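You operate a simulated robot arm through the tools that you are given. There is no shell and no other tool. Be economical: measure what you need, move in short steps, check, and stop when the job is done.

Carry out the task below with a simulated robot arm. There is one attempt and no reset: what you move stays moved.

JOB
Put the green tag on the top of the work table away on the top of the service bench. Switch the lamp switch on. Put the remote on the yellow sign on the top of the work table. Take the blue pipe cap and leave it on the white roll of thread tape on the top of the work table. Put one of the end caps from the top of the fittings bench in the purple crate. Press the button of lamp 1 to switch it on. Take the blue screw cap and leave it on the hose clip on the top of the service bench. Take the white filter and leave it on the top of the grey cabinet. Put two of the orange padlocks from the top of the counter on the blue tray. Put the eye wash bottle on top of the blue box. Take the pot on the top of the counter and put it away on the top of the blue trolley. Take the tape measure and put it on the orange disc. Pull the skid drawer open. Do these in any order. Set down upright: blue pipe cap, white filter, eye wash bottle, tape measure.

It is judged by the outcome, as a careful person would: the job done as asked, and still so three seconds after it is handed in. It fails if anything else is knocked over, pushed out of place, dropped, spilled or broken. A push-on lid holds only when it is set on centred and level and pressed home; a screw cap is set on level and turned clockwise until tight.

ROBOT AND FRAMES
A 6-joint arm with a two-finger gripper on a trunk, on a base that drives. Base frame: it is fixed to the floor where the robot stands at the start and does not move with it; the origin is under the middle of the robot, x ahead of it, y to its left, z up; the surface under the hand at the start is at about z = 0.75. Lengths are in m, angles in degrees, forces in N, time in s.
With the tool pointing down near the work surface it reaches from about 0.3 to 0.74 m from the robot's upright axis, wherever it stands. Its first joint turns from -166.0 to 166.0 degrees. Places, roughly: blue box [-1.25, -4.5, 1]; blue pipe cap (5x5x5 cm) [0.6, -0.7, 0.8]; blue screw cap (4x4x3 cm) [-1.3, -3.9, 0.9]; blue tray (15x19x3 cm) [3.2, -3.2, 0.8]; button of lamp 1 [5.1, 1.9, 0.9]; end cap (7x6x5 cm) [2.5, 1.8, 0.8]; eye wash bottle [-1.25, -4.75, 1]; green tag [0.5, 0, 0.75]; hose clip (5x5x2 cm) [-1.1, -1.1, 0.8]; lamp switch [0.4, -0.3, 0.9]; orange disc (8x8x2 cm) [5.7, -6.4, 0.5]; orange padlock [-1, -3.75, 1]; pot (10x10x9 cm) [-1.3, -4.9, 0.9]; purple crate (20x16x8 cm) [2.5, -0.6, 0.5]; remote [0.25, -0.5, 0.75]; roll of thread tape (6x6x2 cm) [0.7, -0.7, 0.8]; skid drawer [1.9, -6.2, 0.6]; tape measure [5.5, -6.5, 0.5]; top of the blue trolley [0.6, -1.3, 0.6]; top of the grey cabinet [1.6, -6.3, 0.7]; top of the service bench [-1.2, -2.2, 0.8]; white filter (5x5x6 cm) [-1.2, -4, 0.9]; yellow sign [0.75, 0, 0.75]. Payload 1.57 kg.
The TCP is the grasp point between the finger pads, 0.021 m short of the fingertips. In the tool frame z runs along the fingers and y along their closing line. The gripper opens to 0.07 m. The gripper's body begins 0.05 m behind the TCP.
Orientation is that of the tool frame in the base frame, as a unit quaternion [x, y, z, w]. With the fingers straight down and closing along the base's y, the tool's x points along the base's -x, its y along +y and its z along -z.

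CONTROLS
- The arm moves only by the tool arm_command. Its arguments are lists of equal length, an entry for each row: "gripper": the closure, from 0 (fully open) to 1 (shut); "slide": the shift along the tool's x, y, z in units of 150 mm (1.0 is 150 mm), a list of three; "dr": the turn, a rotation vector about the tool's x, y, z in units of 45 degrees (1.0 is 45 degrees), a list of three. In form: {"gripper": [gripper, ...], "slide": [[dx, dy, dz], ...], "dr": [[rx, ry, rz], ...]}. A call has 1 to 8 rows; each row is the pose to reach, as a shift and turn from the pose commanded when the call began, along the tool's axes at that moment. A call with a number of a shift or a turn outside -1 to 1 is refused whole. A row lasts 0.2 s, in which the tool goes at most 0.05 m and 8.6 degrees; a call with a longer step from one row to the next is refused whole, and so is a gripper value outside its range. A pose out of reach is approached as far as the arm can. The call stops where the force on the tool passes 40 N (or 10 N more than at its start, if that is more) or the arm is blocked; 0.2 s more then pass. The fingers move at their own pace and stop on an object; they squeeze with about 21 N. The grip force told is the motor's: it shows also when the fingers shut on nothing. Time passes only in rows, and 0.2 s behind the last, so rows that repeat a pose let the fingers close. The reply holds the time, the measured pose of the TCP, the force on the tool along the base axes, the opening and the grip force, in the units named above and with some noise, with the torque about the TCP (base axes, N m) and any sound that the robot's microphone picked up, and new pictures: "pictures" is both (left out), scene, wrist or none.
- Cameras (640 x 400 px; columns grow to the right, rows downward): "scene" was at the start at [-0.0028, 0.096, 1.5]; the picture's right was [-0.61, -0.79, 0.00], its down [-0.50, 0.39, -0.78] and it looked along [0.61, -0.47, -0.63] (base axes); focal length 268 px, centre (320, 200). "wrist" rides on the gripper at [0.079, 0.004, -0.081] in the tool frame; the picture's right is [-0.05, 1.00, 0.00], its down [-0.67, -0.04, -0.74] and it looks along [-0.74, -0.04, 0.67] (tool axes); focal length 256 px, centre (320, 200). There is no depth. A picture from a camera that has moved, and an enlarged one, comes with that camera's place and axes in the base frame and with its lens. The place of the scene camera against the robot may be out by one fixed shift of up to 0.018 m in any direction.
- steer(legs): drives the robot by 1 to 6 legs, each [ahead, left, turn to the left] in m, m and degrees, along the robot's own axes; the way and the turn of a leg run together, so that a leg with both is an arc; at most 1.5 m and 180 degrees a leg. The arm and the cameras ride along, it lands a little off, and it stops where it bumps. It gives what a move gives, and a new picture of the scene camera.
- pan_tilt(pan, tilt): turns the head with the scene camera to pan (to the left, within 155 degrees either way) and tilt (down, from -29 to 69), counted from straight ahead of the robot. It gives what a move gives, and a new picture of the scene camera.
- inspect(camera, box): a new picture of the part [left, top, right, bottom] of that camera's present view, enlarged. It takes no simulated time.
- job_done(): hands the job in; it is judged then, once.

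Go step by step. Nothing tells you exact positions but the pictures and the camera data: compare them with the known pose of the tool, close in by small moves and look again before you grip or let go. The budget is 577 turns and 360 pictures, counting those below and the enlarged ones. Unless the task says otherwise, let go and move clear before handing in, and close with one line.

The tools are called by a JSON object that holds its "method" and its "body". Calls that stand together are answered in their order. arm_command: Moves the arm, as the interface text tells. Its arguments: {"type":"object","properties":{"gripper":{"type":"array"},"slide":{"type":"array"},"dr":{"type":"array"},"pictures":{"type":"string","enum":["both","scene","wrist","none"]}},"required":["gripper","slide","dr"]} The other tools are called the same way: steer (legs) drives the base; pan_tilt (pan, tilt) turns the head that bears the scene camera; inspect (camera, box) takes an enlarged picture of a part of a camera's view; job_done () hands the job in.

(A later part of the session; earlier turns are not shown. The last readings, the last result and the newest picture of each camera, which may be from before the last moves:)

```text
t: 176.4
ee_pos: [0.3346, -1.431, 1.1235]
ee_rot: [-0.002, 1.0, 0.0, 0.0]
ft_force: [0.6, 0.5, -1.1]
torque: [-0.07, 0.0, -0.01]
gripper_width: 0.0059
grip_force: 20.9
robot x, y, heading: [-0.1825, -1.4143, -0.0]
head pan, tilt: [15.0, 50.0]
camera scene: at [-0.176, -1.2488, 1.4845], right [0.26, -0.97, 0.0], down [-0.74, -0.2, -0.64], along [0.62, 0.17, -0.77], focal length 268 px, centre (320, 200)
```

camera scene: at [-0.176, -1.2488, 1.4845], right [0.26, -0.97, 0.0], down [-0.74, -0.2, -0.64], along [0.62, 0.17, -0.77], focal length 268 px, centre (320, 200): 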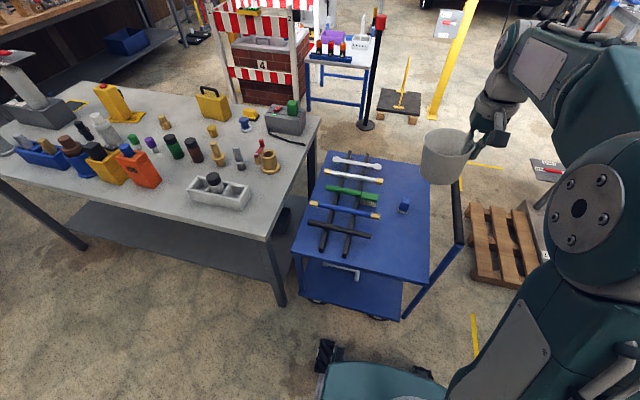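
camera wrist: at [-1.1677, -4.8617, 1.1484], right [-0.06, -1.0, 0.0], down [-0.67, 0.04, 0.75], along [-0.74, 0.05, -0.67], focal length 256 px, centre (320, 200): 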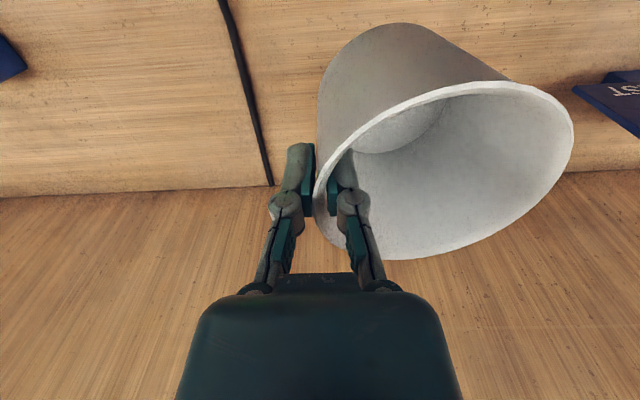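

{"method": "arm_command", "body": {"gripper": [1, 1, 1, 1, 1, 1, 1], "slide": [[-0.2, 0, 0], [-0.4, 0, 0], [-0.6, 0, 0.1], [-0.8, 0, 0.25], [-0.8, 0, 0.5], [-0.8, 0, 0.75], [-0.8, 0, 1]], "dr": [[0, 0, 0], [0, 0, 0], [0, 0, 0], [0, 0, 0], [0, 0, 0], [0, 0, 0], [0, 0, 0]], "pictures": "none"}}

{"method": "arm_command", "body": {"gripper": [1, 1, 1, 1, 1], "slide": [[0, 0, 0.2], [0, 0, 0.4], [0, 0, 0.6], [0, 0, 0.8], [0, 0, 1]], "dr": [[0, 0, 0], [0, 0, 0], [0, 0, 0], [0, 0, 0], [0, 0, 0]], "pictures": "both"}}

```text
t: 178.0
ee_pos: [0.4527, -1.4293, 0.976]
ee_rot: [-0.002, 1.0, -0.001, 0.002]
ft_force: [-0.2, -0.4, -0.3]
torque: [-0.05, 0.0, 0.0]
gripper_width: 0.0061
grip_force: 20.4
robot x, y, heading: [-0.1826, -1.4151, -0.1]
head pan, tilt: [15.0, 50.0]
```

```text
t: 179.2
ee_pos: [0.455, -1.4283, 0.8242]
ee_rot: [-0.002, 1.0, 0.0, 0.001]
ft_force: [-0.1, -0.6, -0.8]
torque: [-0.09, -0.04, -0.01]
gripper_width: 0.0061
grip_force: 21.2
robot x, y, heading: [-0.1803, -1.4174, 0.1]
head pan, tilt: [15.0, 50.0]
camera scene: at [-0.1752, -1.2474, 1.4844], right [0.26, -0.97, 0.0], down [-0.74, -0.2, -0.64], along [0.62, 0.17, -0.77], focal length 268 px, centre (320, 200)
camera wrist: at [0.375, -1.4246, 0.9057], right [0.05, 1.0, 0.0], down [0.66, -0.03, 0.75], along [0.75, -0.04, -0.66], focal length 256 px, centre (320, 200)
```

scene: 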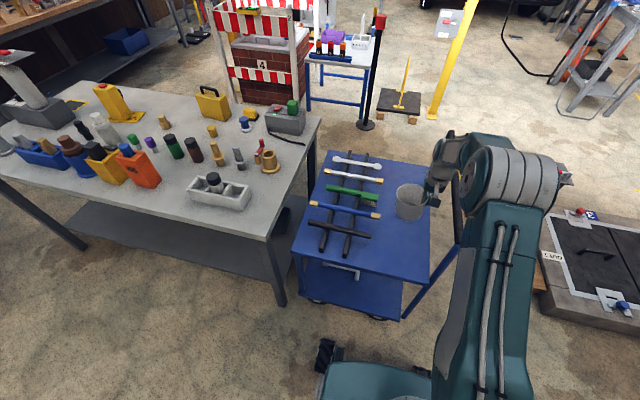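
wrist: 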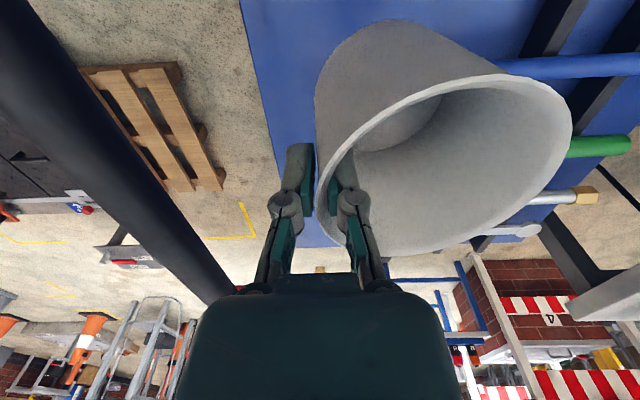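

{"method": "arm_command", "body": {"gripper": [1, 1, 1, 1], "slide": [[0, 0, 0.2], [0, 0, 0.4], [0, 0, 0.6], [0, 0, 0.72]], "dr": [[0, 0, 0], [0, 0, 0], [0, 0, 0], [0, 0, 0]], "pictures": "wrist"}}

```text
t: 180.2
ee_pos: [0.4553, -1.4289, 0.718]
ee_rot: [-0.001, 1.0, -0.002, 0.002]
ft_force: [-0.2, -0.4, -1.7]
torque: [-0.05, 0.01, -0.03]
gripper_width: 0.0063
grip_force: 21.4
robot x, y, heading: [-0.1828, -1.4155, 0.0]
head pan, tilt: [15.0, 50.0]
camera wrist: at [0.3743, -1.425, 0.7994], right [0.05, 1.0, 0.0], down [0.66, -0.03, 0.75], along [0.75, -0.04, -0.66], focal length 256 px, centre (320, 200)
```

wrist: 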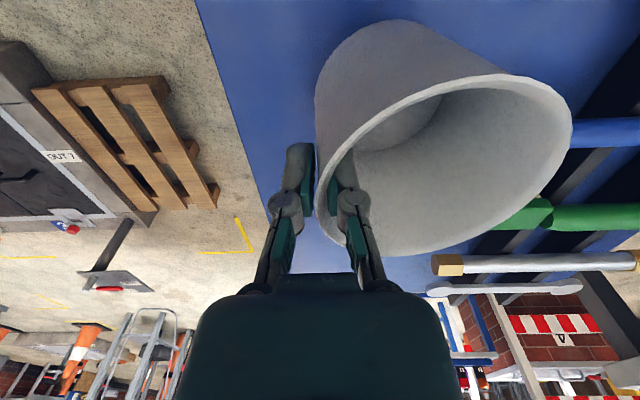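

{"method": "arm_command", "body": {"gripper": [1, 1, 1, 1, 1, 1], "slide": [[0, 0, 0.03], [0, 0, 0.06], [0, 0, 0.09], [0, 0, 0.12], [0, 0, 0.15], [0, 0, 0.18]], "dr": [[0, 0, 0], [0, 0, 0], [0, 0, 0], [0, 0, 0], [0, 0, 0], [0, 0, 0]], "pictures": "none"}}

```text
t: 181.6
ee_pos: [0.4565, -1.4281, 0.6905]
ee_rot: [-0.001, 1.0, -0.001, 0.001]
ft_force: [0.8, 0.4, -1.5]
torque: [-0.05, -0.01, -0.01]
gripper_width: 0.0061
grip_force: 21.4
robot x, y, heading: [-0.184, -1.4161, 0.0]
head pan, tilt: [15.0, 50.0]
```

{"method": "arm_command", "body": {"gripper": [1, 1, 1, 1, 1, 1], "slide": [[0, 0, 0.02], [0, 0, 0.04], [0, 0, 0.06], [0, 0, 0.08], [0, 0, 0.1], [0, 0, 0.12]], "dr": [[0, 0, 0], [0, 0, 0], [0, 0, 0], [0, 0, 0], [0, 0, 0], [0, 0, 0]], "pictures": "wrist"}}

```text
t: 183.0
ee_pos: [0.4566, -1.4312, 0.6723]
ee_rot: [-0.001, 1.0, 0.001, 0.002]
ft_force: [-1.0, -4.5, 17.7]
torque: [0.55, -0.03, 0.08]
gripper_width: 0.0071
grip_force: 21.1
robot x, y, heading: [-0.1829, -1.4179, -0.0]
head pan, tilt: [15.0, 50.0]
camera wrist: at [0.3765, -1.4263, 0.7541], right [0.05, 1.0, 0.0], down [0.66, -0.03, 0.75], along [0.75, -0.04, -0.66], focal length 256 px, centre (320, 200)
```

wrist: 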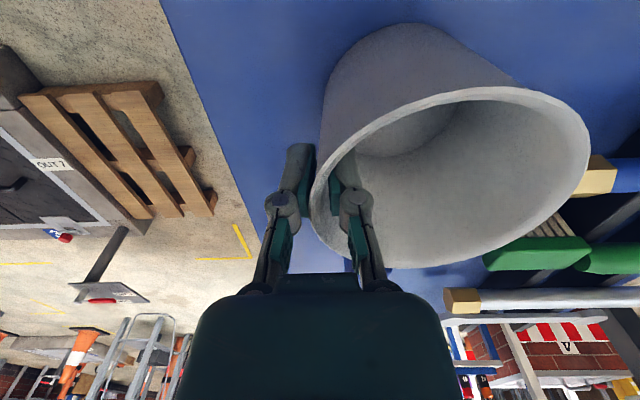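

{"method": "arm_command", "body": {"gripper": [0.6, 0.5, 0.5, 0.5, 0.5, 0.5, 0.5], "slide": [[0, 0, -0.02], [0, 0, -0.02], [0, 0, -0.02], [0, 0, -0.2], [0, 0, -0.45], [0, 0, -0.7], [0, 0, -1]], "dr": [[0, 0, 0], [0, 0, 0], [0, 0, 0], [0, 0, 0], [0, 0, 0], [0, 0, 0], [0, 0, 0]], "pictures": "both"}}

```text
t: 184.6
ee_pos: [0.456, -1.4302, 0.8231]
ee_rot: [-0.001, 1.0, -0.001, 0.001]
ft_force: [0.0, 0.8, 0.6]
torque: [0.0, -0.02, -0.03]
gripper_width: 0.0354
grip_force: 0.0
robot x, y, heading: [-0.1809, -1.4164, -0.0]
head pan, tilt: [15.0, 50.0]
camera scene: at [-0.1752, -1.2474, 1.4844], right [0.26, -0.97, 0.0], down [-0.74, -0.2, -0.64], along [0.62, 0.17, -0.77], focal length 268 px, centre (320, 200)
camera wrist: at [0.3766, -1.4254, 0.9047], right [0.05, 1.0, 0.0], down [0.67, -0.03, 0.75], along [0.74, -0.04, -0.67], focal length 256 px, centre (320, 200)
```

scene: 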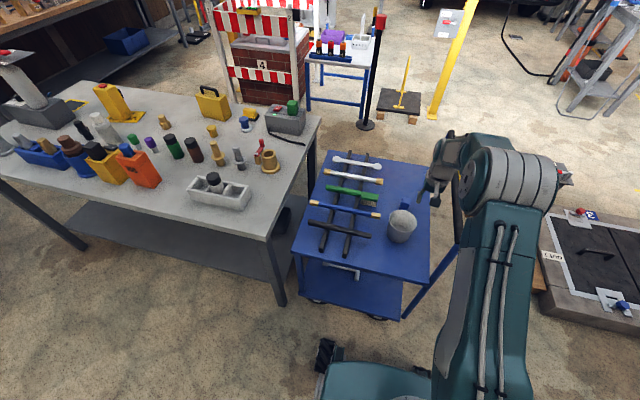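
wrist: 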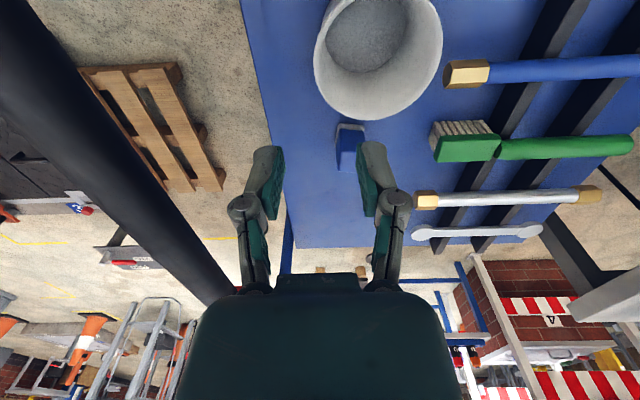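

{"method": "arm_command", "body": {"gripper": [0, 0, 0, 0, 0], "slide": [[0, 0, -0.3], [0.1, 0, -0.5], [0.25, 0, -0.7], [0.45, 0, -0.85], [0.65, 0, -1]], "dr": [[0, 0, 0], [0, 0, 0], [0, 0, 0], [0, 0, 0], [0, 0, 0]], "pictures": "none"}}

{"method": "arm_command", "body": {"gripper": [0, 0, 0, 0, 0], "slide": [[0.15, 0, -0.2], [0.3, 0, -0.4], [0.45, 0, -0.6], [0.6, 0, -0.8], [0.8, 0, -0.9]], "dr": [[0, 0, 0], [0, 0, 0], [0, 0, 0], [0, 0, 0], [0, 0, 0]], "pictures": "none"}}

{"method": "steer", "body": {"legs": [[-0.2, -0.5, 0], [0, -1.5, 0], [0, -0.5, 0], [0, 0, 180]]}}

```text
t: 185.8
ee_pos: [0.3582, -1.4289, 0.9722]
ee_rot: [-0.002, 1.0, -0.001, 0.001]
ft_force: [-0.1, -0.3, -0.6]
torque: [0.01, 0.0, -0.02]
gripper_width: 0.0701
grip_force: 0.1
robot x, y, heading: [-0.182, -1.4171, -0.2]
head pan, tilt: [15.0, 50.0]
```

```text
t: 187.0
ee_pos: [0.2377, -1.4304, 1.1036]
ee_rot: [-0.002, 1.0, -0.001, 0.0]
ft_force: [0.3, -0.1, -0.4]
torque: [-0.03, -0.04, -0.03]
gripper_width: 0.0701
grip_force: 0.0
robot x, y, heading: [-0.1809, -1.4152, 0.1]
head pan, tilt: [15.0, 50.0]
```

```text
t: 206.7
ee_pos: [-0.8036, -3.829, 1.1043]
ee_rot: [0.998, -0.061, -0.001, -0.001]
ft_force: [0.1, 0.3, 0.0]
torque: [-0.01, 0.0, 0.0]
gripper_width: 0.0701
grip_force: 0.0
robot x, y, heading: [-0.389, -3.8927, 173.0]
head pan, tilt: [15.0, 50.0]
camera scene: at [-0.4383, -4.0723, 1.4844], right [-0.14, 0.99, 0.0], down [0.76, 0.11, -0.64], along [-0.64, -0.09, -0.77], focal length 268 px, centre (320, 200)
```

scene: 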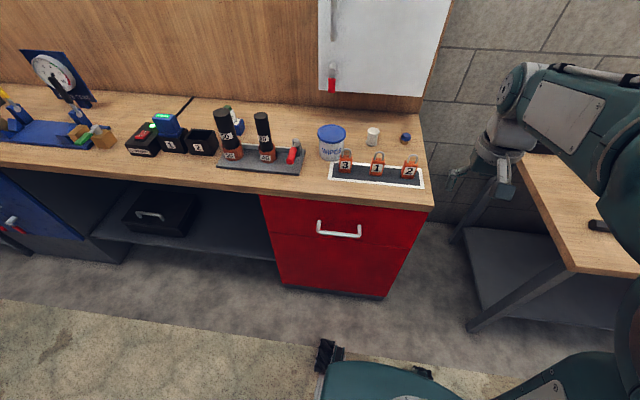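

{"method": "steer", "body": {"legs": [[0, 0, 7], [0.2, 0, 0]]}}

{"method": "arm_command", "body": {"gripper": [0, 0, 0, 0, 0], "slide": [[-0.1, 0.1, 0], [-0.2, 0.1, 0], [-0.3, 0.1, 0], [-0.4, 0.1, 0], [-0.4, 0.1, 0.2]], "dr": [[0, 0, 0], [0, 0, 0], [0, 0, 0], [0, 0, 0], [0, 0, 0]], "pictures": "wrist"}}

```text
t: 208.9
ee_pos: [-1.0102, -3.8824, 1.1033]
ee_rot: [1.0, 0.003, -0.001, 0.0]
ft_force: [0.6, -0.2, -0.3]
torque: [0.0, 0.0, 0.03]
gripper_width: 0.07
grip_force: 0.0
robot x, y, heading: [-0.591, -3.8958, -179.9]
head pan, tilt: [15.0, 50.0]
camera scene: at [-0.6173, -4.0763, 1.4843], right [-0.26, 0.96, 0.0], down [0.74, 0.2, -0.64], along [-0.62, -0.17, -0.77], focal length 268 px, centre (320, 200)
```

scene: 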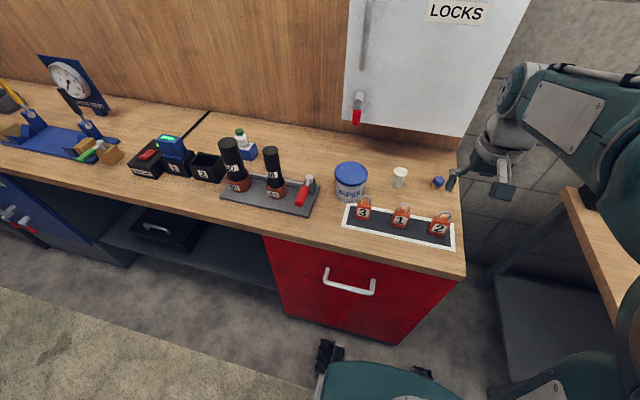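

```text
t: 210.1
ee_pos: [-1.0689, -3.8984, 1.073]
ee_rot: [1.0, 0.004, -0.001, -0.001]
ft_force: [-0.1, -0.1, 0.2]
torque: [0.01, 0.03, 0.03]
gripper_width: 0.0699
grip_force: 0.1
robot x, y, heading: [-0.5937, -3.8951, -179.8]
head pan, tilt: [15.0, 50.0]
camera wrist: at [-0.9892, -3.9028, 1.1543], right [-0.05, -1.0, 0.0], down [-0.66, 0.03, 0.75], along [-0.75, 0.04, -0.67], focal length 256 px, centre (320, 200)
```

wrist: 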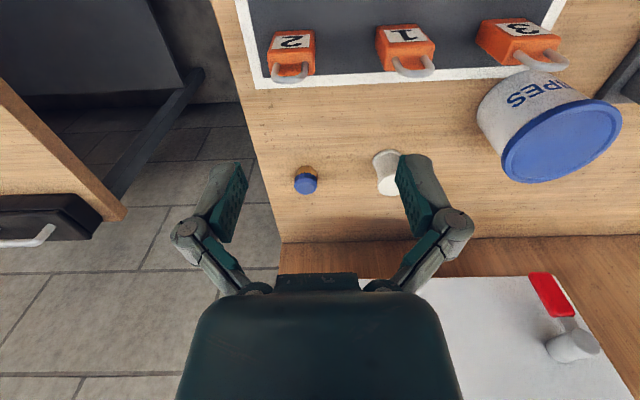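

{"method": "inspect", "body": {"camera": "wrist", "box": [260, 130, 440, 230]}}

{"method": "inspect", "body": {"camera": "scene", "box": [330, 130, 470, 250]}}

```text
3.56 times, centred on (350, 180) of wrist
camera zoom: at [-0.9892, -3.9028, 1.1543], right [-0.05, -1.0, 0.0], down [-0.66, 0.03, 0.75], along [-0.75, 0.04, -0.67], focal length 910 px, centre (213, 271)
```

zoom: 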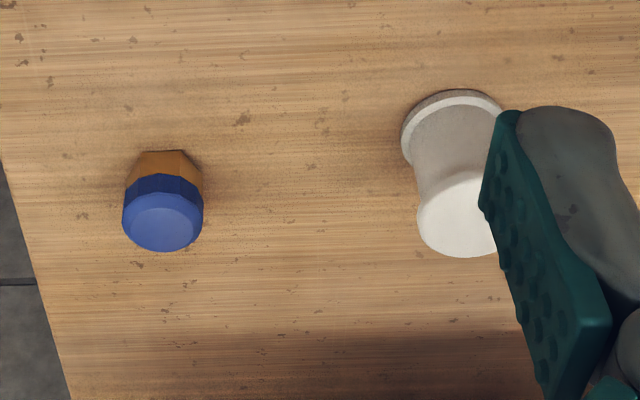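

```text
3.33 times, centred on (400, 190) of scene
camera zoom: at [-0.6177, -4.0761, 1.4844], right [-0.26, 0.96, 0.0], down [0.74, 0.2, -0.64], along [-0.62, -0.17, -0.77], focal length 894 px, centre (53, 233)
```

zoom: 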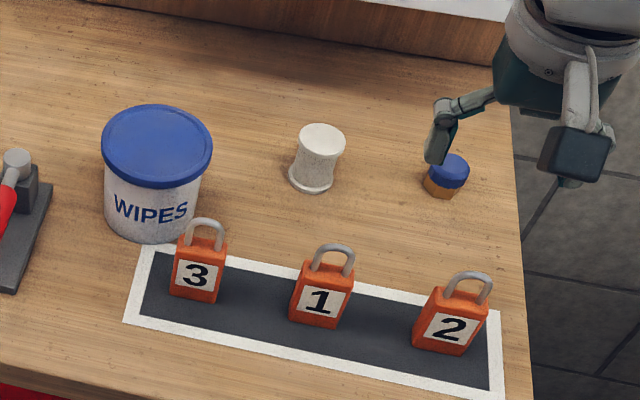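

{"method": "arm_command", "body": {"gripper": [0, 0, 0, 0, 0], "slide": [[-0.2, -0.1, 0.1], [-0.4, -0.2, 0.2], [-0.6, -0.2, 0.3], [-0.8, -0.2, 0.4], [-1, -0.2, 0.5]], "dr": [[0, -0.11, 0], [0, -0.22, 0], [0, -0.33, 0], [0, -0.444, 0], [0, -0.444, 0]], "pictures": "wrist"}}

```text
t: 211.3
ee_pos: [-1.2221, -3.8693, 0.9999]
ee_rot: [0.985, 0.003, -0.175, -0.001]
ft_force: [-0.6, 0.1, 0.5]
torque: [0.0, 0.02, -0.03]
gripper_width: 0.0698
grip_force: 0.0
robot x, y, heading: [-0.5921, -3.8931, -180.1]
head pan, tilt: [15.0, 50.0]
camera wrist: at [-1.1188, -3.8729, 1.0497], right [-0.04, -1.0, 0.02], down [-0.37, 0.03, 0.93], along [-0.93, 0.03, -0.37], focal length 256 px, centre (320, 200)
```

wrist: 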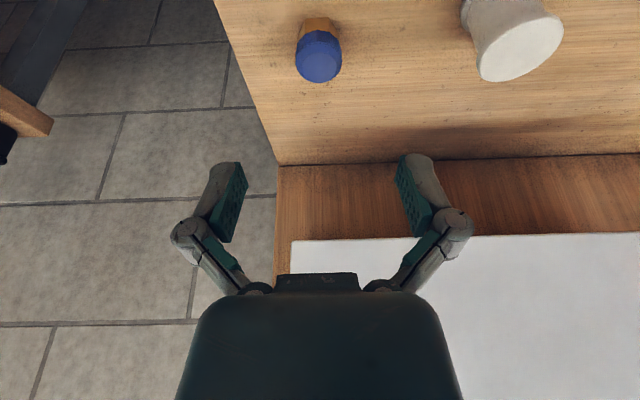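

{"method": "arm_command", "body": {"gripper": [0, 0, 0, 0, 0], "slide": [[0.04, 0, 0.2], [0.04, 0, 0.4], [0.04, 0, 0.6], [0.04, 0, 0.75], [0.04, 0, 0.85]], "dr": [[0, 0, 0], [0, 0, 0], [0, 0, 0], [0, 0, 0], [0, 0, 0]], "pictures": "wrist"}}

```text
t: 212.5
ee_pos: [-1.2585, -3.8699, 0.8751]
ee_rot: [0.985, 0.003, -0.174, 0.0]
ft_force: [0.4, 0.1, 1.2]
torque: [0.0, 0.01, -0.02]
gripper_width: 0.0703
grip_force: 0.0
robot x, y, heading: [-0.591, -3.8983, -179.9]
head pan, tilt: [15.0, 50.0]
camera wrist: at [-1.155, -3.8725, 0.9248], right [-0.04, -1.0, 0.02], down [-0.37, 0.03, 0.93], along [-0.93, 0.03, -0.37], focal length 256 px, centre (320, 200)
```

wrist: 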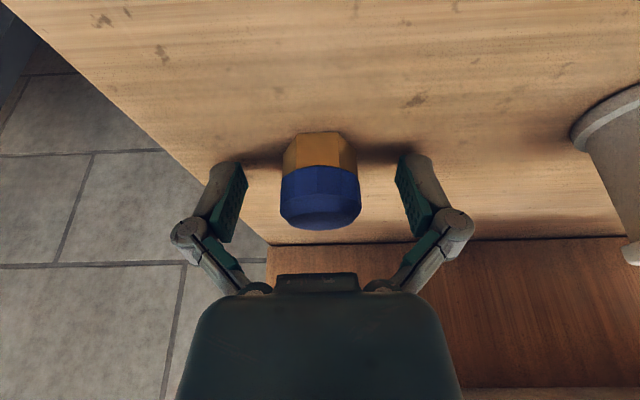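

{"method": "arm_command", "body": {"gripper": [1, 1, 1, 1, 1, 1], "slide": [[0, 0, 0], [0, 0, 0], [0, 0, 0], [0.0, 0, -0.15], [0, 0, -0.35], [0, 0, -0.6]], "dr": [[0, 0, 0], [0, 0, 0], [0, 0, 0], [0, 0, 0], [0, 0, 0], [0, 0, 0]], "pictures": "wrist"}}

```text
t: 213.3
ee_pos: [-1.2613, -3.8712, 0.8823]
ee_rot: [0.983, 0.004, -0.182, 0.001]
ft_force: [5.0, -4.6, 10.6]
torque: [-0.09, -0.12, 0.0]
gripper_width: 0.0319
grip_force: 21.1
robot x, y, heading: [-0.5936, -3.8961, -179.7]
head pan, tilt: [15.0, 50.0]
stopped in row 3: the force on the tool passed its limit at 41 N (the readings are from after the stop); the commanded pose is now the measured one
camera wrist: at [-1.1572, -3.8736, 0.9296], right [-0.04, -1.0, 0.02], down [-0.36, 0.03, 0.93], along [-0.93, 0.03, -0.36], focal length 256 px, centre (320, 200)
```

wrist: 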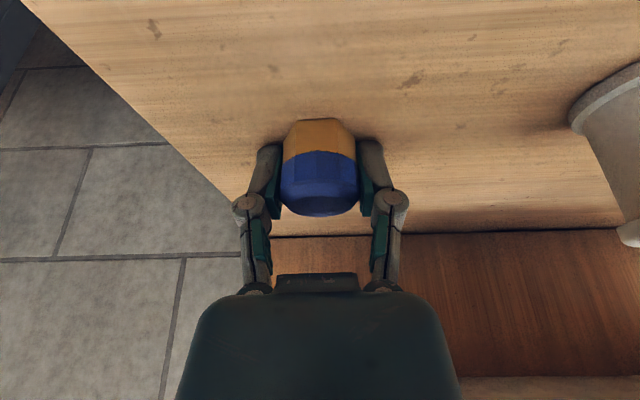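

{"method": "arm_command", "body": {"gripper": [1, 1, 1, 1], "slide": [[-0.03, 0, -0.08], [-0.08, 0, -0.22], [-0.16, 0, -0.44], [-0.24, 0, -0.66]], "dr": [[0, 0, 0], [0, 0, 0], [0, 0, 0], [0, 0, 0]], "pictures": "wrist"}}

```text
t: 214.3
ee_pos: [-1.2588, -3.8726, 0.9836]
ee_rot: [0.984, 0.004, -0.179, 0.001]
ft_force: [-0.2, -0.3, -0.5]
torque: [0.04, 0.02, -0.02]
gripper_width: 0.0321
grip_force: 20.9
robot x, y, heading: [-0.5888, -3.8981, -179.8]
head pan, tilt: [15.0, 50.0]
camera wrist: at [-1.1562, -3.8762, 1.0334], right [-0.04, -1.0, 0.02], down [-0.36, 0.03, 0.93], along [-0.93, 0.03, -0.36], focal length 256 px, centre (320, 200)
```

wrist: 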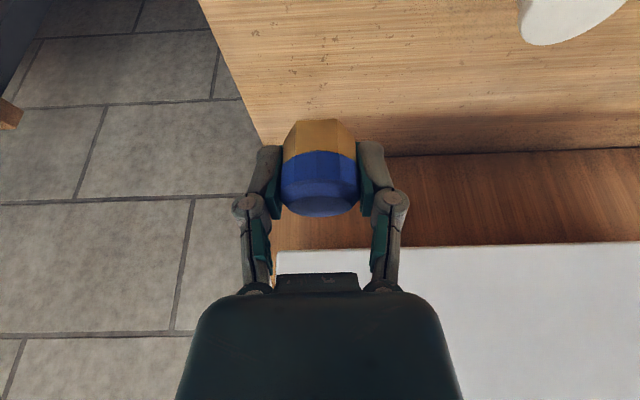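

{"method": "arm_command", "body": {"gripper": [1, 1, 1, 1, 1, 1], "slide": [[0.12, 0, -0.14], [0.24, 0, -0.28], [0.36, 0, -0.42], [0.48, 0, -0.56], [0.62, 0, -0.7], [0.76, 0, -0.84]], "dr": [[0, 0, 0], [0, 0, 0], [0, 0, 0], [0, 0, 0], [0, 0, 0], [0, 0, 0]], "pictures": "none"}}

{"method": "steer", "body": {"legs": [[-0.16, 0, 0], [0, -1.4, 0], [0, -1.35, 0]]}}

{"method": "pan_tilt", "body": {"pan": -5, "tilt": 50}}

```text
t: 215.7
ee_pos: [-1.1101, -3.8714, 1.0618]
ee_rot: [0.984, 0.004, -0.18, 0.002]
ft_force: [-0.3, -0.5, -1.2]
torque: [-0.01, 0.01, -0.01]
gripper_width: 0.0321
grip_force: 21.1
robot x, y, heading: [-0.5906, -3.8956, -179.8]
head pan, tilt: [15.0, 50.0]
```

```text
t: 230.1
ee_pos: [-0.9141, -1.1038, 1.0623]
ee_rot: [0.984, -0.002, -0.18, -0.001]
ft_force: [-0.7, 0.2, -0.4]
torque: [-0.03, -0.02, -0.02]
gripper_width: 0.0322
grip_force: 21.2
robot x, y, heading: [-0.3952, -1.1337, 179.5]
head pan, tilt: [15.0, 50.0]
camera scene: at [-0.4245, -1.3146, 1.4842], right [-0.25, 0.97, 0.0], down [0.74, 0.19, -0.64], along [-0.62, -0.16, -0.77], focal length 268 px, centre (320, 200)
```

scene: 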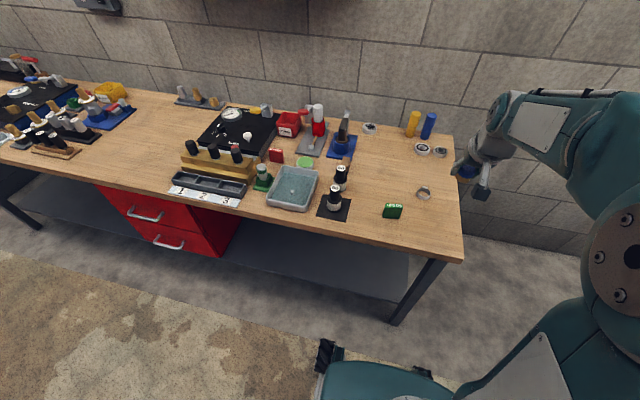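

```text
t: 230.9
ee_pos: [-0.9144, -1.1027, 1.0616]
ee_rot: [0.984, -0.002, -0.18, 0.0]
ft_force: [-0.2, 1.0, -0.7]
torque: [0.0, 0.03, -0.03]
gripper_width: 0.032
grip_force: 20.9
robot x, y, heading: [-0.3947, -1.1302, 179.7]
head pan, tilt: [-5.0, 50.0]
camera scene: at [-0.4267, -1.2868, 1.4844], right [0.09, 1.0, 0.0], down [0.76, -0.07, -0.64], along [-0.64, 0.06, -0.77], focal length 268 px, centre (320, 200)
```

scene: 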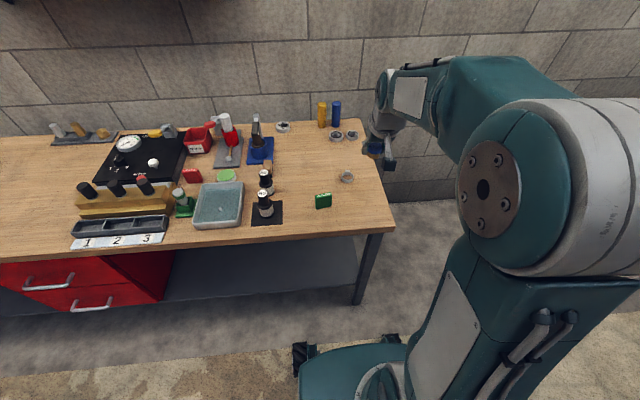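

{"method": "inspect", "body": {"camera": "scene", "box": [300, 120, 400, 220]}}

{"method": "inspect", "body": {"camera": "wrist", "box": [220, 0, 420, 220]}}

```text
4.00 times, centred on (350, 170) of scene
camera zoom: at [-0.4267, -1.2868, 1.4844], right [0.09, 1.0, 0.0], down [0.76, -0.07, -0.64], along [-0.64, 0.06, -0.77], focal length 1073 px, centre (200, 320)
```

zoom: 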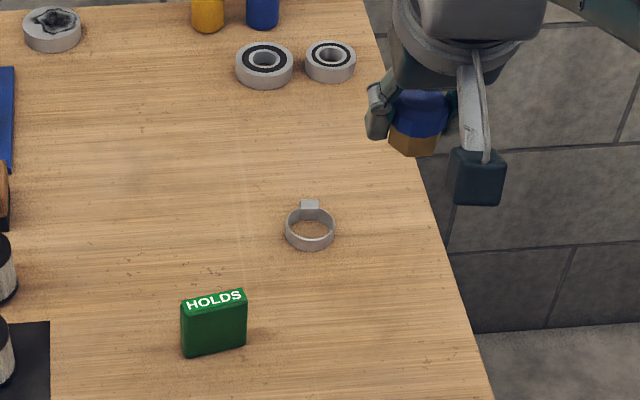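

```text
1.82 times, centred on (320, 110) of wrist
camera zoom: at [-0.8112, -1.1071, 1.1105], right [-0.05, -1.0, 0.02], down [-0.36, 0.04, 0.93], along [-0.93, 0.04, -0.36], focal length 465 px, centre (320, 364)
```

zoom: 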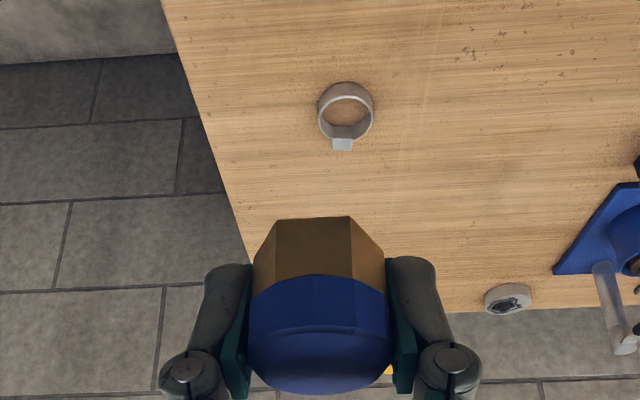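

{"method": "arm_command", "body": {"gripper": [1, 1, 1, 1, 1], "slide": [[-0.12, 0.03, 0.2], [-0.24, 0.06, 0.4], [-0.37, 0.09, 0.6], [-0.49, 0.12, 0.8], [-0.613, 0.127, 1.0]], "dr": [[0, 0, 0], [0, 0, 0], [0, 0, 0], [0, 0, 0], [0, 0, 0]], "pictures": "wrist"}}

```text
t: 232.1
ee_pos: [-1.051, -1.1231, 0.9562]
ee_rot: [0.984, -0.002, -0.179, -0.001]
ft_force: [0.2, -0.5, 0.4]
torque: [0.01, -0.02, -0.01]
gripper_width: 0.0322
grip_force: 21.0
robot x, y, heading: [-0.3959, -1.1323, 179.9]
head pan, tilt: [-5.0, 50.0]
camera wrist: at [-0.9482, -1.127, 1.0047], right [-0.05, -1.0, 0.02], down [-0.36, 0.04, 0.93], along [-0.93, 0.04, -0.36], focal length 256 px, centre (320, 200)
```

wrist: 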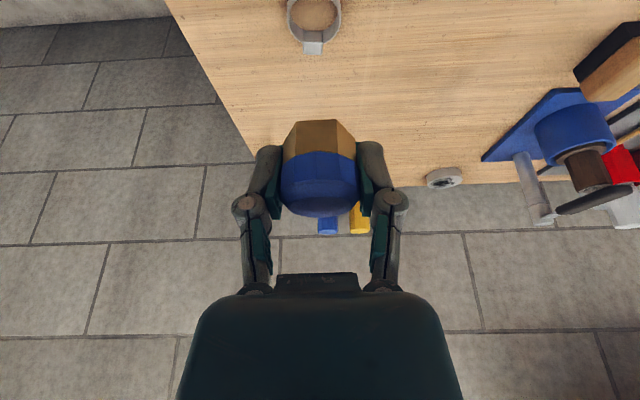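

{"method": "arm_command", "body": {"gripper": [1, 1, 1, 1], "slide": [[-0.05, -0.02, 0.2], [-0.05, -0.02, 0.4], [-0.03, -0.02, 0.6], [-0.012, -0.02, 0.76]], "dr": [[0, 0, 0], [0, 0, 0], [0, 0, 0], [0, 0, 0]], "pictures": "wrist"}}

{"method": "inspect", "body": {"camera": "scene", "box": [310, 130, 390, 210]}}

```text
t: 233.1
ee_pos: [-1.0944, -1.1177, 0.8481]
ee_rot: [0.984, -0.003, -0.18, 0.0]
ft_force: [0.1, 0.1, -0.4]
torque: [0.02, -0.01, 0.01]
gripper_width: 0.032
grip_force: 20.8
robot x, y, heading: [-0.3949, -1.1339, 179.7]
head pan, tilt: [-5.0, 50.0]
camera wrist: at [-0.9916, -1.1216, 0.8973], right [-0.05, -1.0, 0.02], down [-0.36, 0.04, 0.93], along [-0.93, 0.04, -0.36], focal length 256 px, centre (320, 200)
```

wrist: 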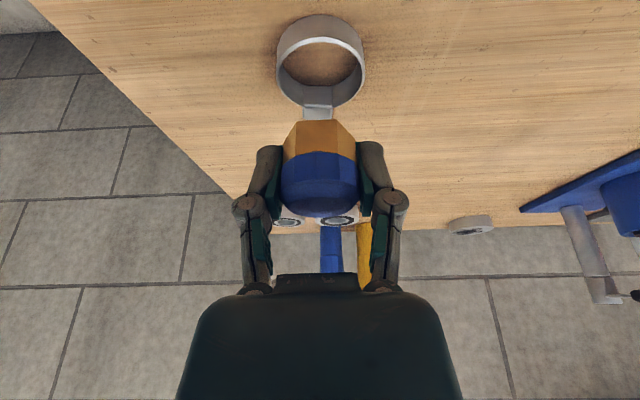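

```text
5.00 times, centred on (350, 170) of scene
camera zoom: at [-0.4278, -1.2868, 1.4844], right [0.09, 1.0, 0.0], down [0.76, -0.07, -0.64], along [-0.64, 0.06, -0.77], focal length 1342 px, centre (170, 350)
```

zoom: 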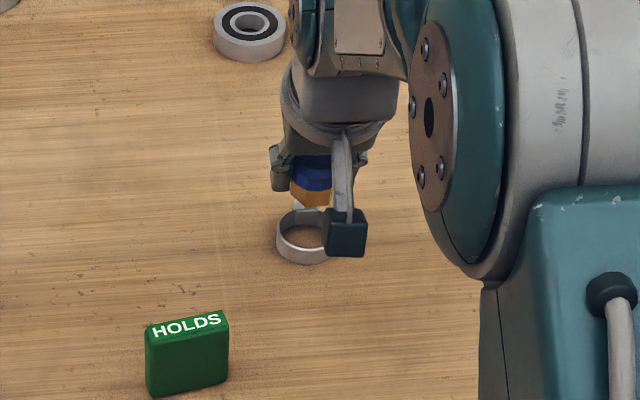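

{"method": "inspect", "body": {"camera": "wrist", "box": [240, 0, 400, 230]}}

```text
1.74 times, centred on (320, 115) of wrist
camera zoom: at [-0.9916, -1.1216, 0.8973], right [-0.05, -1.0, 0.02], down [-0.36, 0.04, 0.93], along [-0.93, 0.04, -0.36], focal length 445 px, centre (320, 348)
```

zoom: 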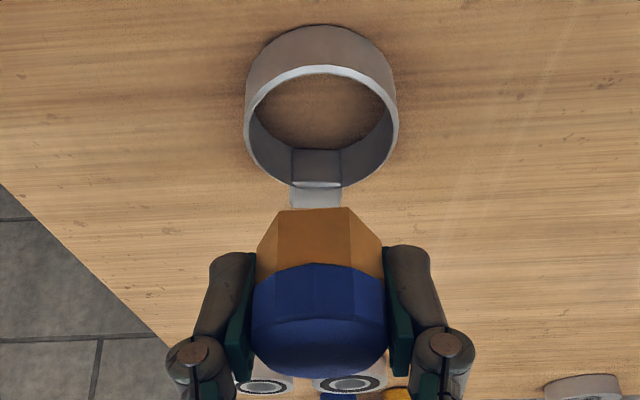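

{"method": "arm_command", "body": {"gripper": [1, 1, 1, 1], "slide": [[0.05, 0, 0.03], [0.08, 0, 0.08], [0.11, 0, 0.14], [0.128, 0, 0.187]], "dr": [[0, 0, 0], [0, 0, 0], [0, 0, 0], [0, 0, 0]], "pictures": "wrist"}}

{"method": "inspect", "body": {"camera": "wrist", "box": [240, 0, 400, 230]}}

```text
t: 234.1
ee_pos: [-1.0873, -1.1178, 0.8165]
ee_rot: [0.984, -0.002, -0.18, 0.0]
ft_force: [0.6, -0.6, 2.1]
torque: [-0.04, -0.01, 0.01]
gripper_width: 0.0322
grip_force: 20.8
robot x, y, heading: [-0.3967, -1.1325, 180.0]
head pan, tilt: [-5.0, 50.0]
camera wrist: at [-0.984, -1.122, 0.8655], right [-0.05, -1.0, 0.02], down [-0.36, 0.04, 0.93], along [-0.93, 0.04, -0.36], focal length 256 px, centre (320, 200)
```

wrist: 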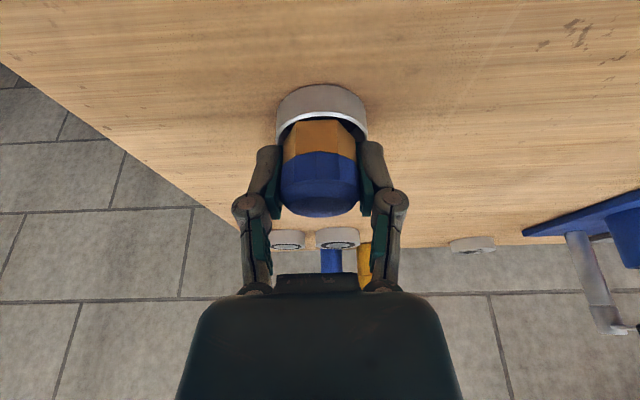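

```text
1.74 times, centred on (320, 115) of wrist
camera zoom: at [-0.984, -1.122, 0.8655], right [-0.05, -1.0, 0.02], down [-0.36, 0.04, 0.93], along [-0.93, 0.04, -0.36], focal length 445 px, centre (320, 348)
```

zoom: 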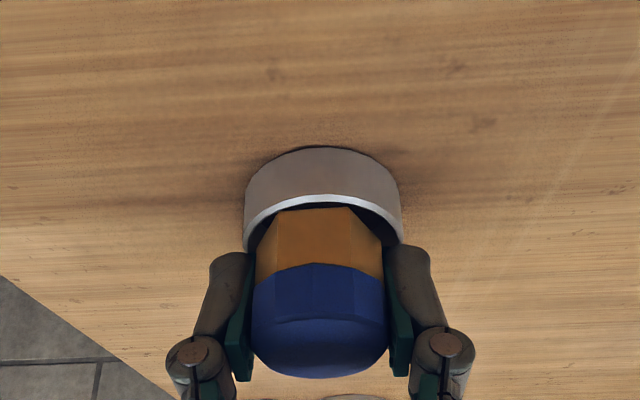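

{"method": "arm_command", "body": {"gripper": [1, 1, 1], "slide": [[-0.01, 0, -0.025], [0.03, 0, -0.04], [0.062, 0, -0.052]], "dr": [[0, 0, 0], [0, 0, 0], [0, 0, 0]], "pictures": "none"}}

{"method": "inspect", "body": {"camera": "wrist", "box": [240, 50, 400, 230]}}

{"method": "inspect", "body": {"camera": "scene", "box": [320, 150, 380, 200]}}

```text
t: 234.9
ee_pos: [-1.0765, -1.1193, 0.8215]
ee_rot: [0.984, -0.002, -0.181, 0.0]
ft_force: [-0.7, -0.1, -0.9]
torque: [0.0, -0.03, 0.0]
gripper_width: 0.0321
grip_force: 21.6
robot x, y, heading: [-0.3949, -1.1325, 179.7]
head pan, tilt: [-5.0, 50.0]
```

```text
2.22 times, centred on (320, 140) of wrist
camera zoom: at [-0.9728, -1.1237, 0.8691], right [-0.05, -1.0, 0.02], down [-0.36, 0.04, 0.93], along [-0.93, 0.04, -0.36], focal length 569 px, centre (320, 333)
```

zoom: 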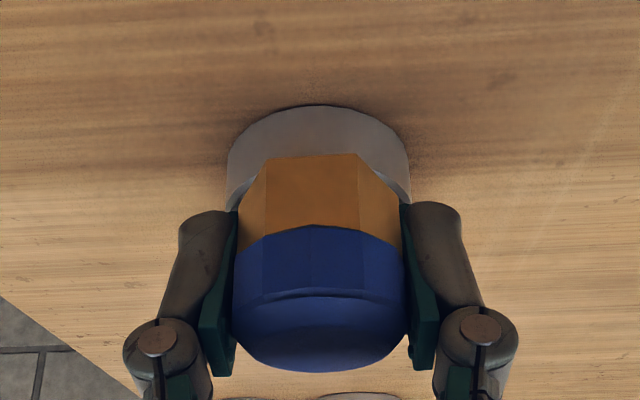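

```text
8.00 times, centred on (350, 175) of scene
camera zoom: at [-0.4278, -1.2868, 1.4844], right [0.09, 1.0, 0.0], down [0.76, -0.07, -0.64], along [-0.64, 0.06, -0.77], focal length 2147 px, centre (80, 400)
```

zoom: 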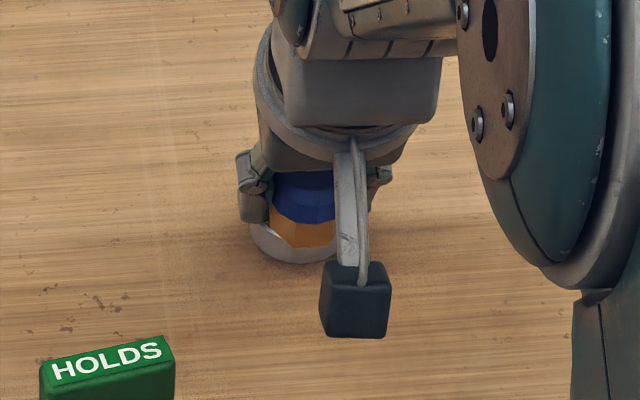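

{"method": "arm_command", "body": {"gripper": [1, 1, 1, 1, 1], "slide": [[0.003, 0, 0.02], [0.01, 0, 0.04], [0.018, 0, 0.055], [0.022, 0, 0.07], [0.027, 0, 0.08]], "dr": [[0, 0, 0], [0, 0, 0], [0, 0, 0], [0, 0, 0], [0, 0, 0]], "pictures": "none"}}

{"method": "inspect", "body": {"camera": "scene", "box": [320, 150, 380, 200]}}

```text
t: 235.9
ee_pos: [-1.079, -1.1191, 0.8168]
ee_rot: [0.983, -0.001, -0.186, -0.001]
ft_force: [5.4, 0.2, 14.1]
torque: [0.06, -0.1, -0.05]
gripper_width: 0.032
grip_force: 21.0
robot x, y, heading: [-0.3974, -1.1327, 179.7]
head pan, tilt: [-5.0, 50.0]
stopped in row 4: the force on the tool passed its limit at 43 N (the readings are from after the stop); the commanded pose is now the measured one
```

```text
8.00 times, centred on (350, 175) of scene
camera zoom: at [-0.426, -1.2869, 1.4845], right [0.09, 1.0, 0.0], down [0.76, -0.07, -0.64], along [-0.64, 0.06, -0.77], focal length 2147 px, centre (80, 400)
```

zoom: 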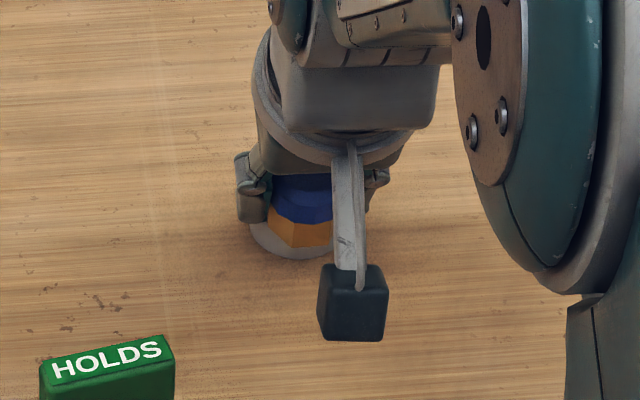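

{"method": "arm_command", "body": {"gripper": [1, 1, 1, 1], "slide": [[-0.008, 0, -0.03], [0.01, 0, -0.035], [0.03, 0, -0.03], [0.035, 0, -0.02]], "dr": [[0, 0.011, 0], [0, 0.011, 0], [0, 0.011, 0], [0, 0.011, 0]], "pictures": "none"}}

{"method": "inspect", "body": {"camera": "wrist", "box": [240, 50, 400, 230]}}

{"method": "inspect", "body": {"camera": "scene", "box": [330, 160, 370, 190]}}

```text
t: 236.9
ee_pos: [-1.0728, -1.1193, 0.8157]
ee_rot: [0.983, -0.001, -0.182, 0.0]
ft_force: [1.5, 0.1, 5.1]
torque: [0.02, 0.03, -0.01]
gripper_width: 0.0322
grip_force: 20.8
robot x, y, heading: [-0.3964, -1.136, 179.6]
head pan, tilt: [-5.0, 50.0]
```

```text
2.22 times, centred on (320, 140) of wrist
camera zoom: at [-0.9703, -1.1233, 0.8646], right [-0.05, -1.0, 0.02], down [-0.36, 0.04, 0.93], along [-0.93, 0.04, -0.36], focal length 569 px, centre (320, 333)
```

zoom: 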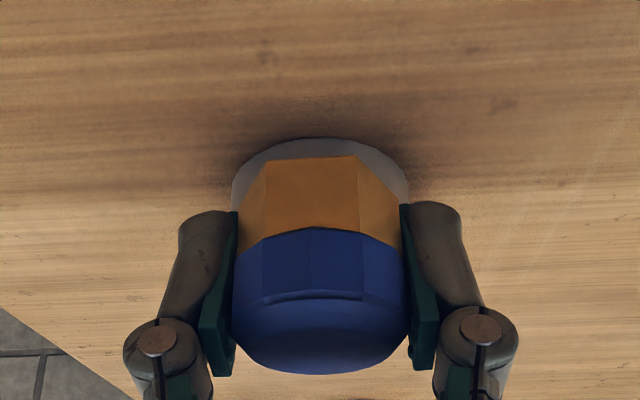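

```text
13.33 times, centred on (350, 175) of scene
camera zoom: at [-0.4273, -1.2868, 1.4844], right [0.09, 1.0, 0.0], down [0.76, -0.07, -0.64], along [-0.64, 0.06, -0.77], focal length 3578 px, centre (-80, 533)
```

zoom: 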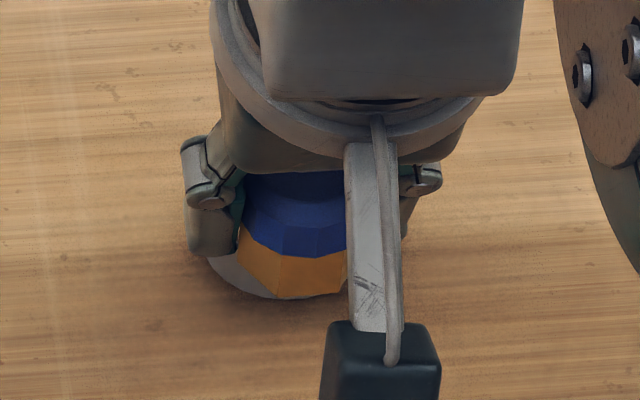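

{"method": "arm_command", "body": {"gripper": [1, 1, 1, 1], "slide": [[-0.01, 0, -0.025], [-0.03, 0, -0.02], [-0.055, 0, -0.015], [-0.06, 0, -0.005]], "dr": [[0, 0, 0], [0, 0, 0], [0, 0, 0], [0, 0, 0]], "pictures": "none"}}

{"method": "inspect", "body": {"camera": "wrist", "box": [240, 50, 400, 230]}}

{"method": "inspect", "body": {"camera": "scene", "box": [330, 160, 370, 190]}}

```text
t: 237.9
ee_pos: [-1.0812, -1.1201, 0.8188]
ee_rot: [0.984, -0.001, -0.18, 0.0]
ft_force: [-0.4, -0.8, -0.7]
torque: [0.01, 0.0, 0.02]
gripper_width: 0.032
grip_force: 20.6
robot x, y, heading: [-0.3988, -1.1353, 179.7]
head pan, tilt: [-5.0, 50.0]
```

```text
2.22 times, centred on (320, 140) of wrist
camera zoom: at [-0.9785, -1.1237, 0.8675], right [-0.05, -1.0, 0.02], down [-0.36, 0.04, 0.93], along [-0.93, 0.04, -0.36], focal length 569 px, centre (320, 333)
```

zoom: 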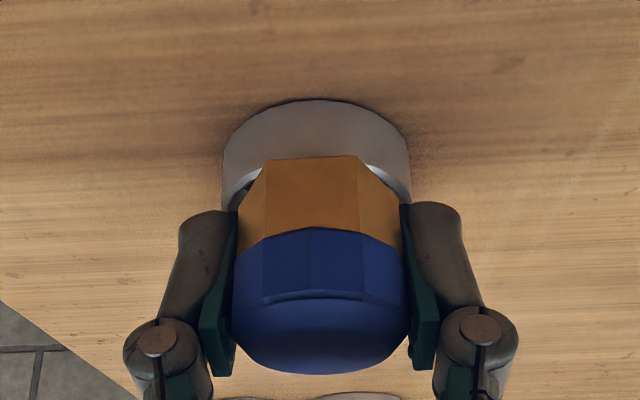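

```text
13.33 times, centred on (350, 175) of scene
camera zoom: at [-0.4277, -1.2868, 1.4844], right [0.09, 1.0, 0.0], down [0.76, -0.07, -0.64], along [-0.64, 0.06, -0.77], focal length 3578 px, centre (-80, 533)
```

zoom: 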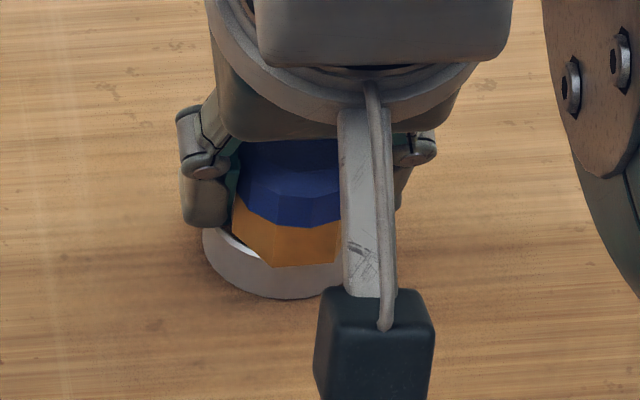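

{"method": "arm_command", "body": {"gripper": [1, 1, 1, 1], "slide": [[0.03, 0, -0.02], [0.06, 0, -0.01], [0.063, 0, 0.0], [0.065, 0, 0.008]], "dr": [[0, 0, 0], [0, 0, 0], [0, 0, 0], [0, 0, 0]], "pictures": "none"}}

{"method": "inspect", "body": {"camera": "wrist", "box": [240, 50, 400, 230]}}

```text
t: 238.9
ee_pos: [-1.0727, -1.1188, 0.8153]
ee_rot: [0.983, -0.002, -0.182, -0.002]
ft_force: [3.9, -1.6, 10.7]
torque: [-0.01, 0.02, -0.01]
gripper_width: 0.0322
grip_force: 20.9
robot x, y, heading: [-0.3953, -1.1321, 179.4]
head pan, tilt: [-5.0, 50.0]
```

```text
2.22 times, centred on (320, 140) of wrist
camera zoom: at [-0.9693, -1.1235, 0.8642], right [-0.05, -1.0, 0.02], down [-0.35, 0.04, 0.93], along [-0.93, 0.04, -0.36], focal length 569 px, centre (320, 333)
```

zoom: 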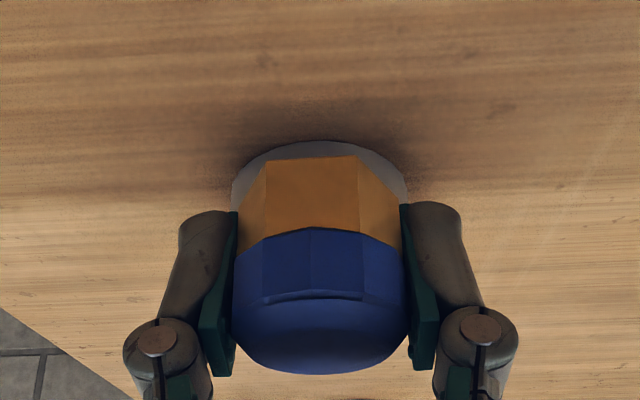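

{"method": "arm_command", "body": {"gripper": [0.45, 0.35, 0.35], "slide": [[0, 0, 0], [0, 0, 0], [0, 0, 0]], "dr": [[0, 0, 0], [0, 0, 0], [0, 0, 0]], "pictures": "wrist"}}

{"method": "inspect", "body": {"camera": "scene", "box": [330, 160, 370, 190]}}

```text
t: 239.7
ee_pos: [-1.072, -1.1181, 0.8145]
ee_rot: [0.984, -0.002, -0.181, 0.0]
ft_force: [0.3, 1.0, 0.2]
torque: [-0.01, -0.01, -0.04]
gripper_width: 0.0454
grip_force: 0.0
robot x, y, heading: [-0.3986, -1.1359, 179.7]
head pan, tilt: [-5.0, 50.0]
camera wrist: at [-0.9689, -1.1231, 0.863], right [-0.05, -1.0, 0.02], down [-0.36, 0.04, 0.93], along [-0.93, 0.04, -0.36], focal length 256 px, centre (320, 200)
```

wrist: 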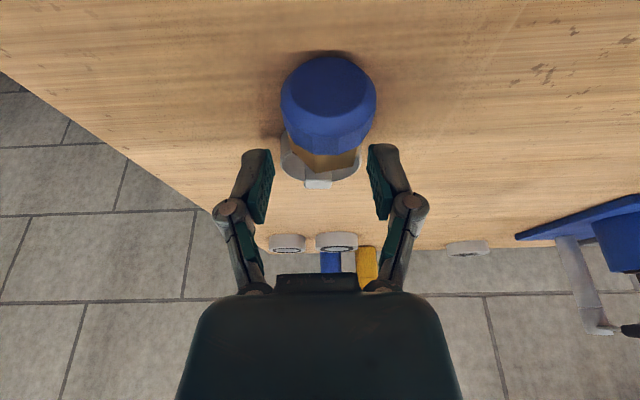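

```text
13.33 times, centred on (350, 175) of scene
camera zoom: at [-0.4276, -1.2868, 1.4844], right [0.09, 1.0, 0.0], down [0.76, -0.07, -0.64], along [-0.64, 0.06, -0.77], focal length 3578 px, centre (-80, 533)
```

zoom: 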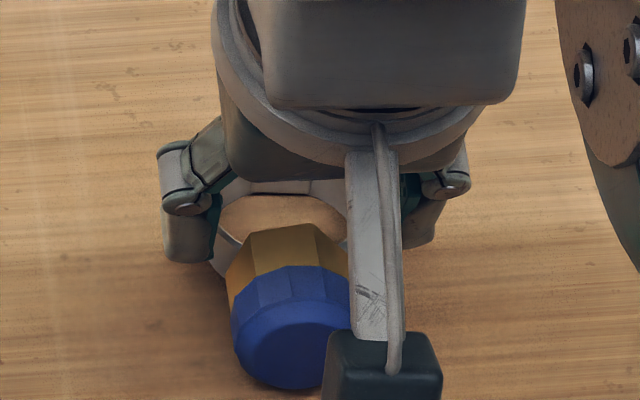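

The cap tipped off the rim toward me and is leaning on the clip. I'll re-grasp it where it leans and lift it again.

{"method": "arm_command", "body": {"gripper": [0.25, 0.25, 0.25], "slide": [[0.03, 0, 0], [0.06, 0, 0.01], [0.087, 0, 0.042]], "dr": [[0, 0, 0], [0, 0, 0], [0, 0, 0]], "pictures": "wrist"}}

```text
t: 240.5
ee_pos: [-1.0635, -1.1198, 0.8061]
ee_rot: [0.983, -0.002, -0.181, -0.001]
ft_force: [0.3, 0.9, -0.5]
torque: [0.0, 0.0, 0.05]
gripper_width: 0.0525
grip_force: 0.0
robot x, y, heading: [-0.3939, -1.1343, 179.8]
head pan, tilt: [-5.0, 50.0]
camera wrist: at [-0.9594, -1.1236, 0.8539], right [-0.05, -1.0, 0.02], down [-0.36, 0.04, 0.93], along [-0.93, 0.04, -0.36], focal length 256 px, centre (320, 200)
```

wrist: 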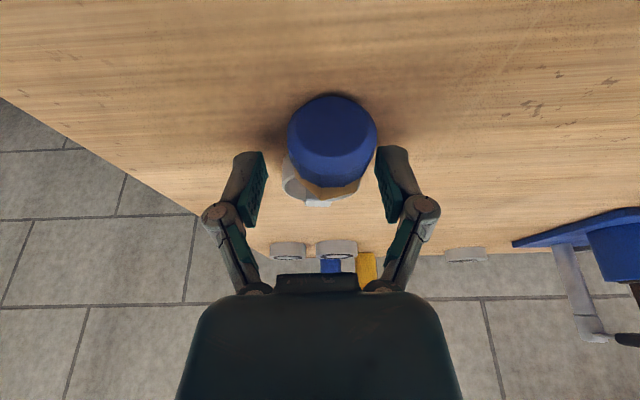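

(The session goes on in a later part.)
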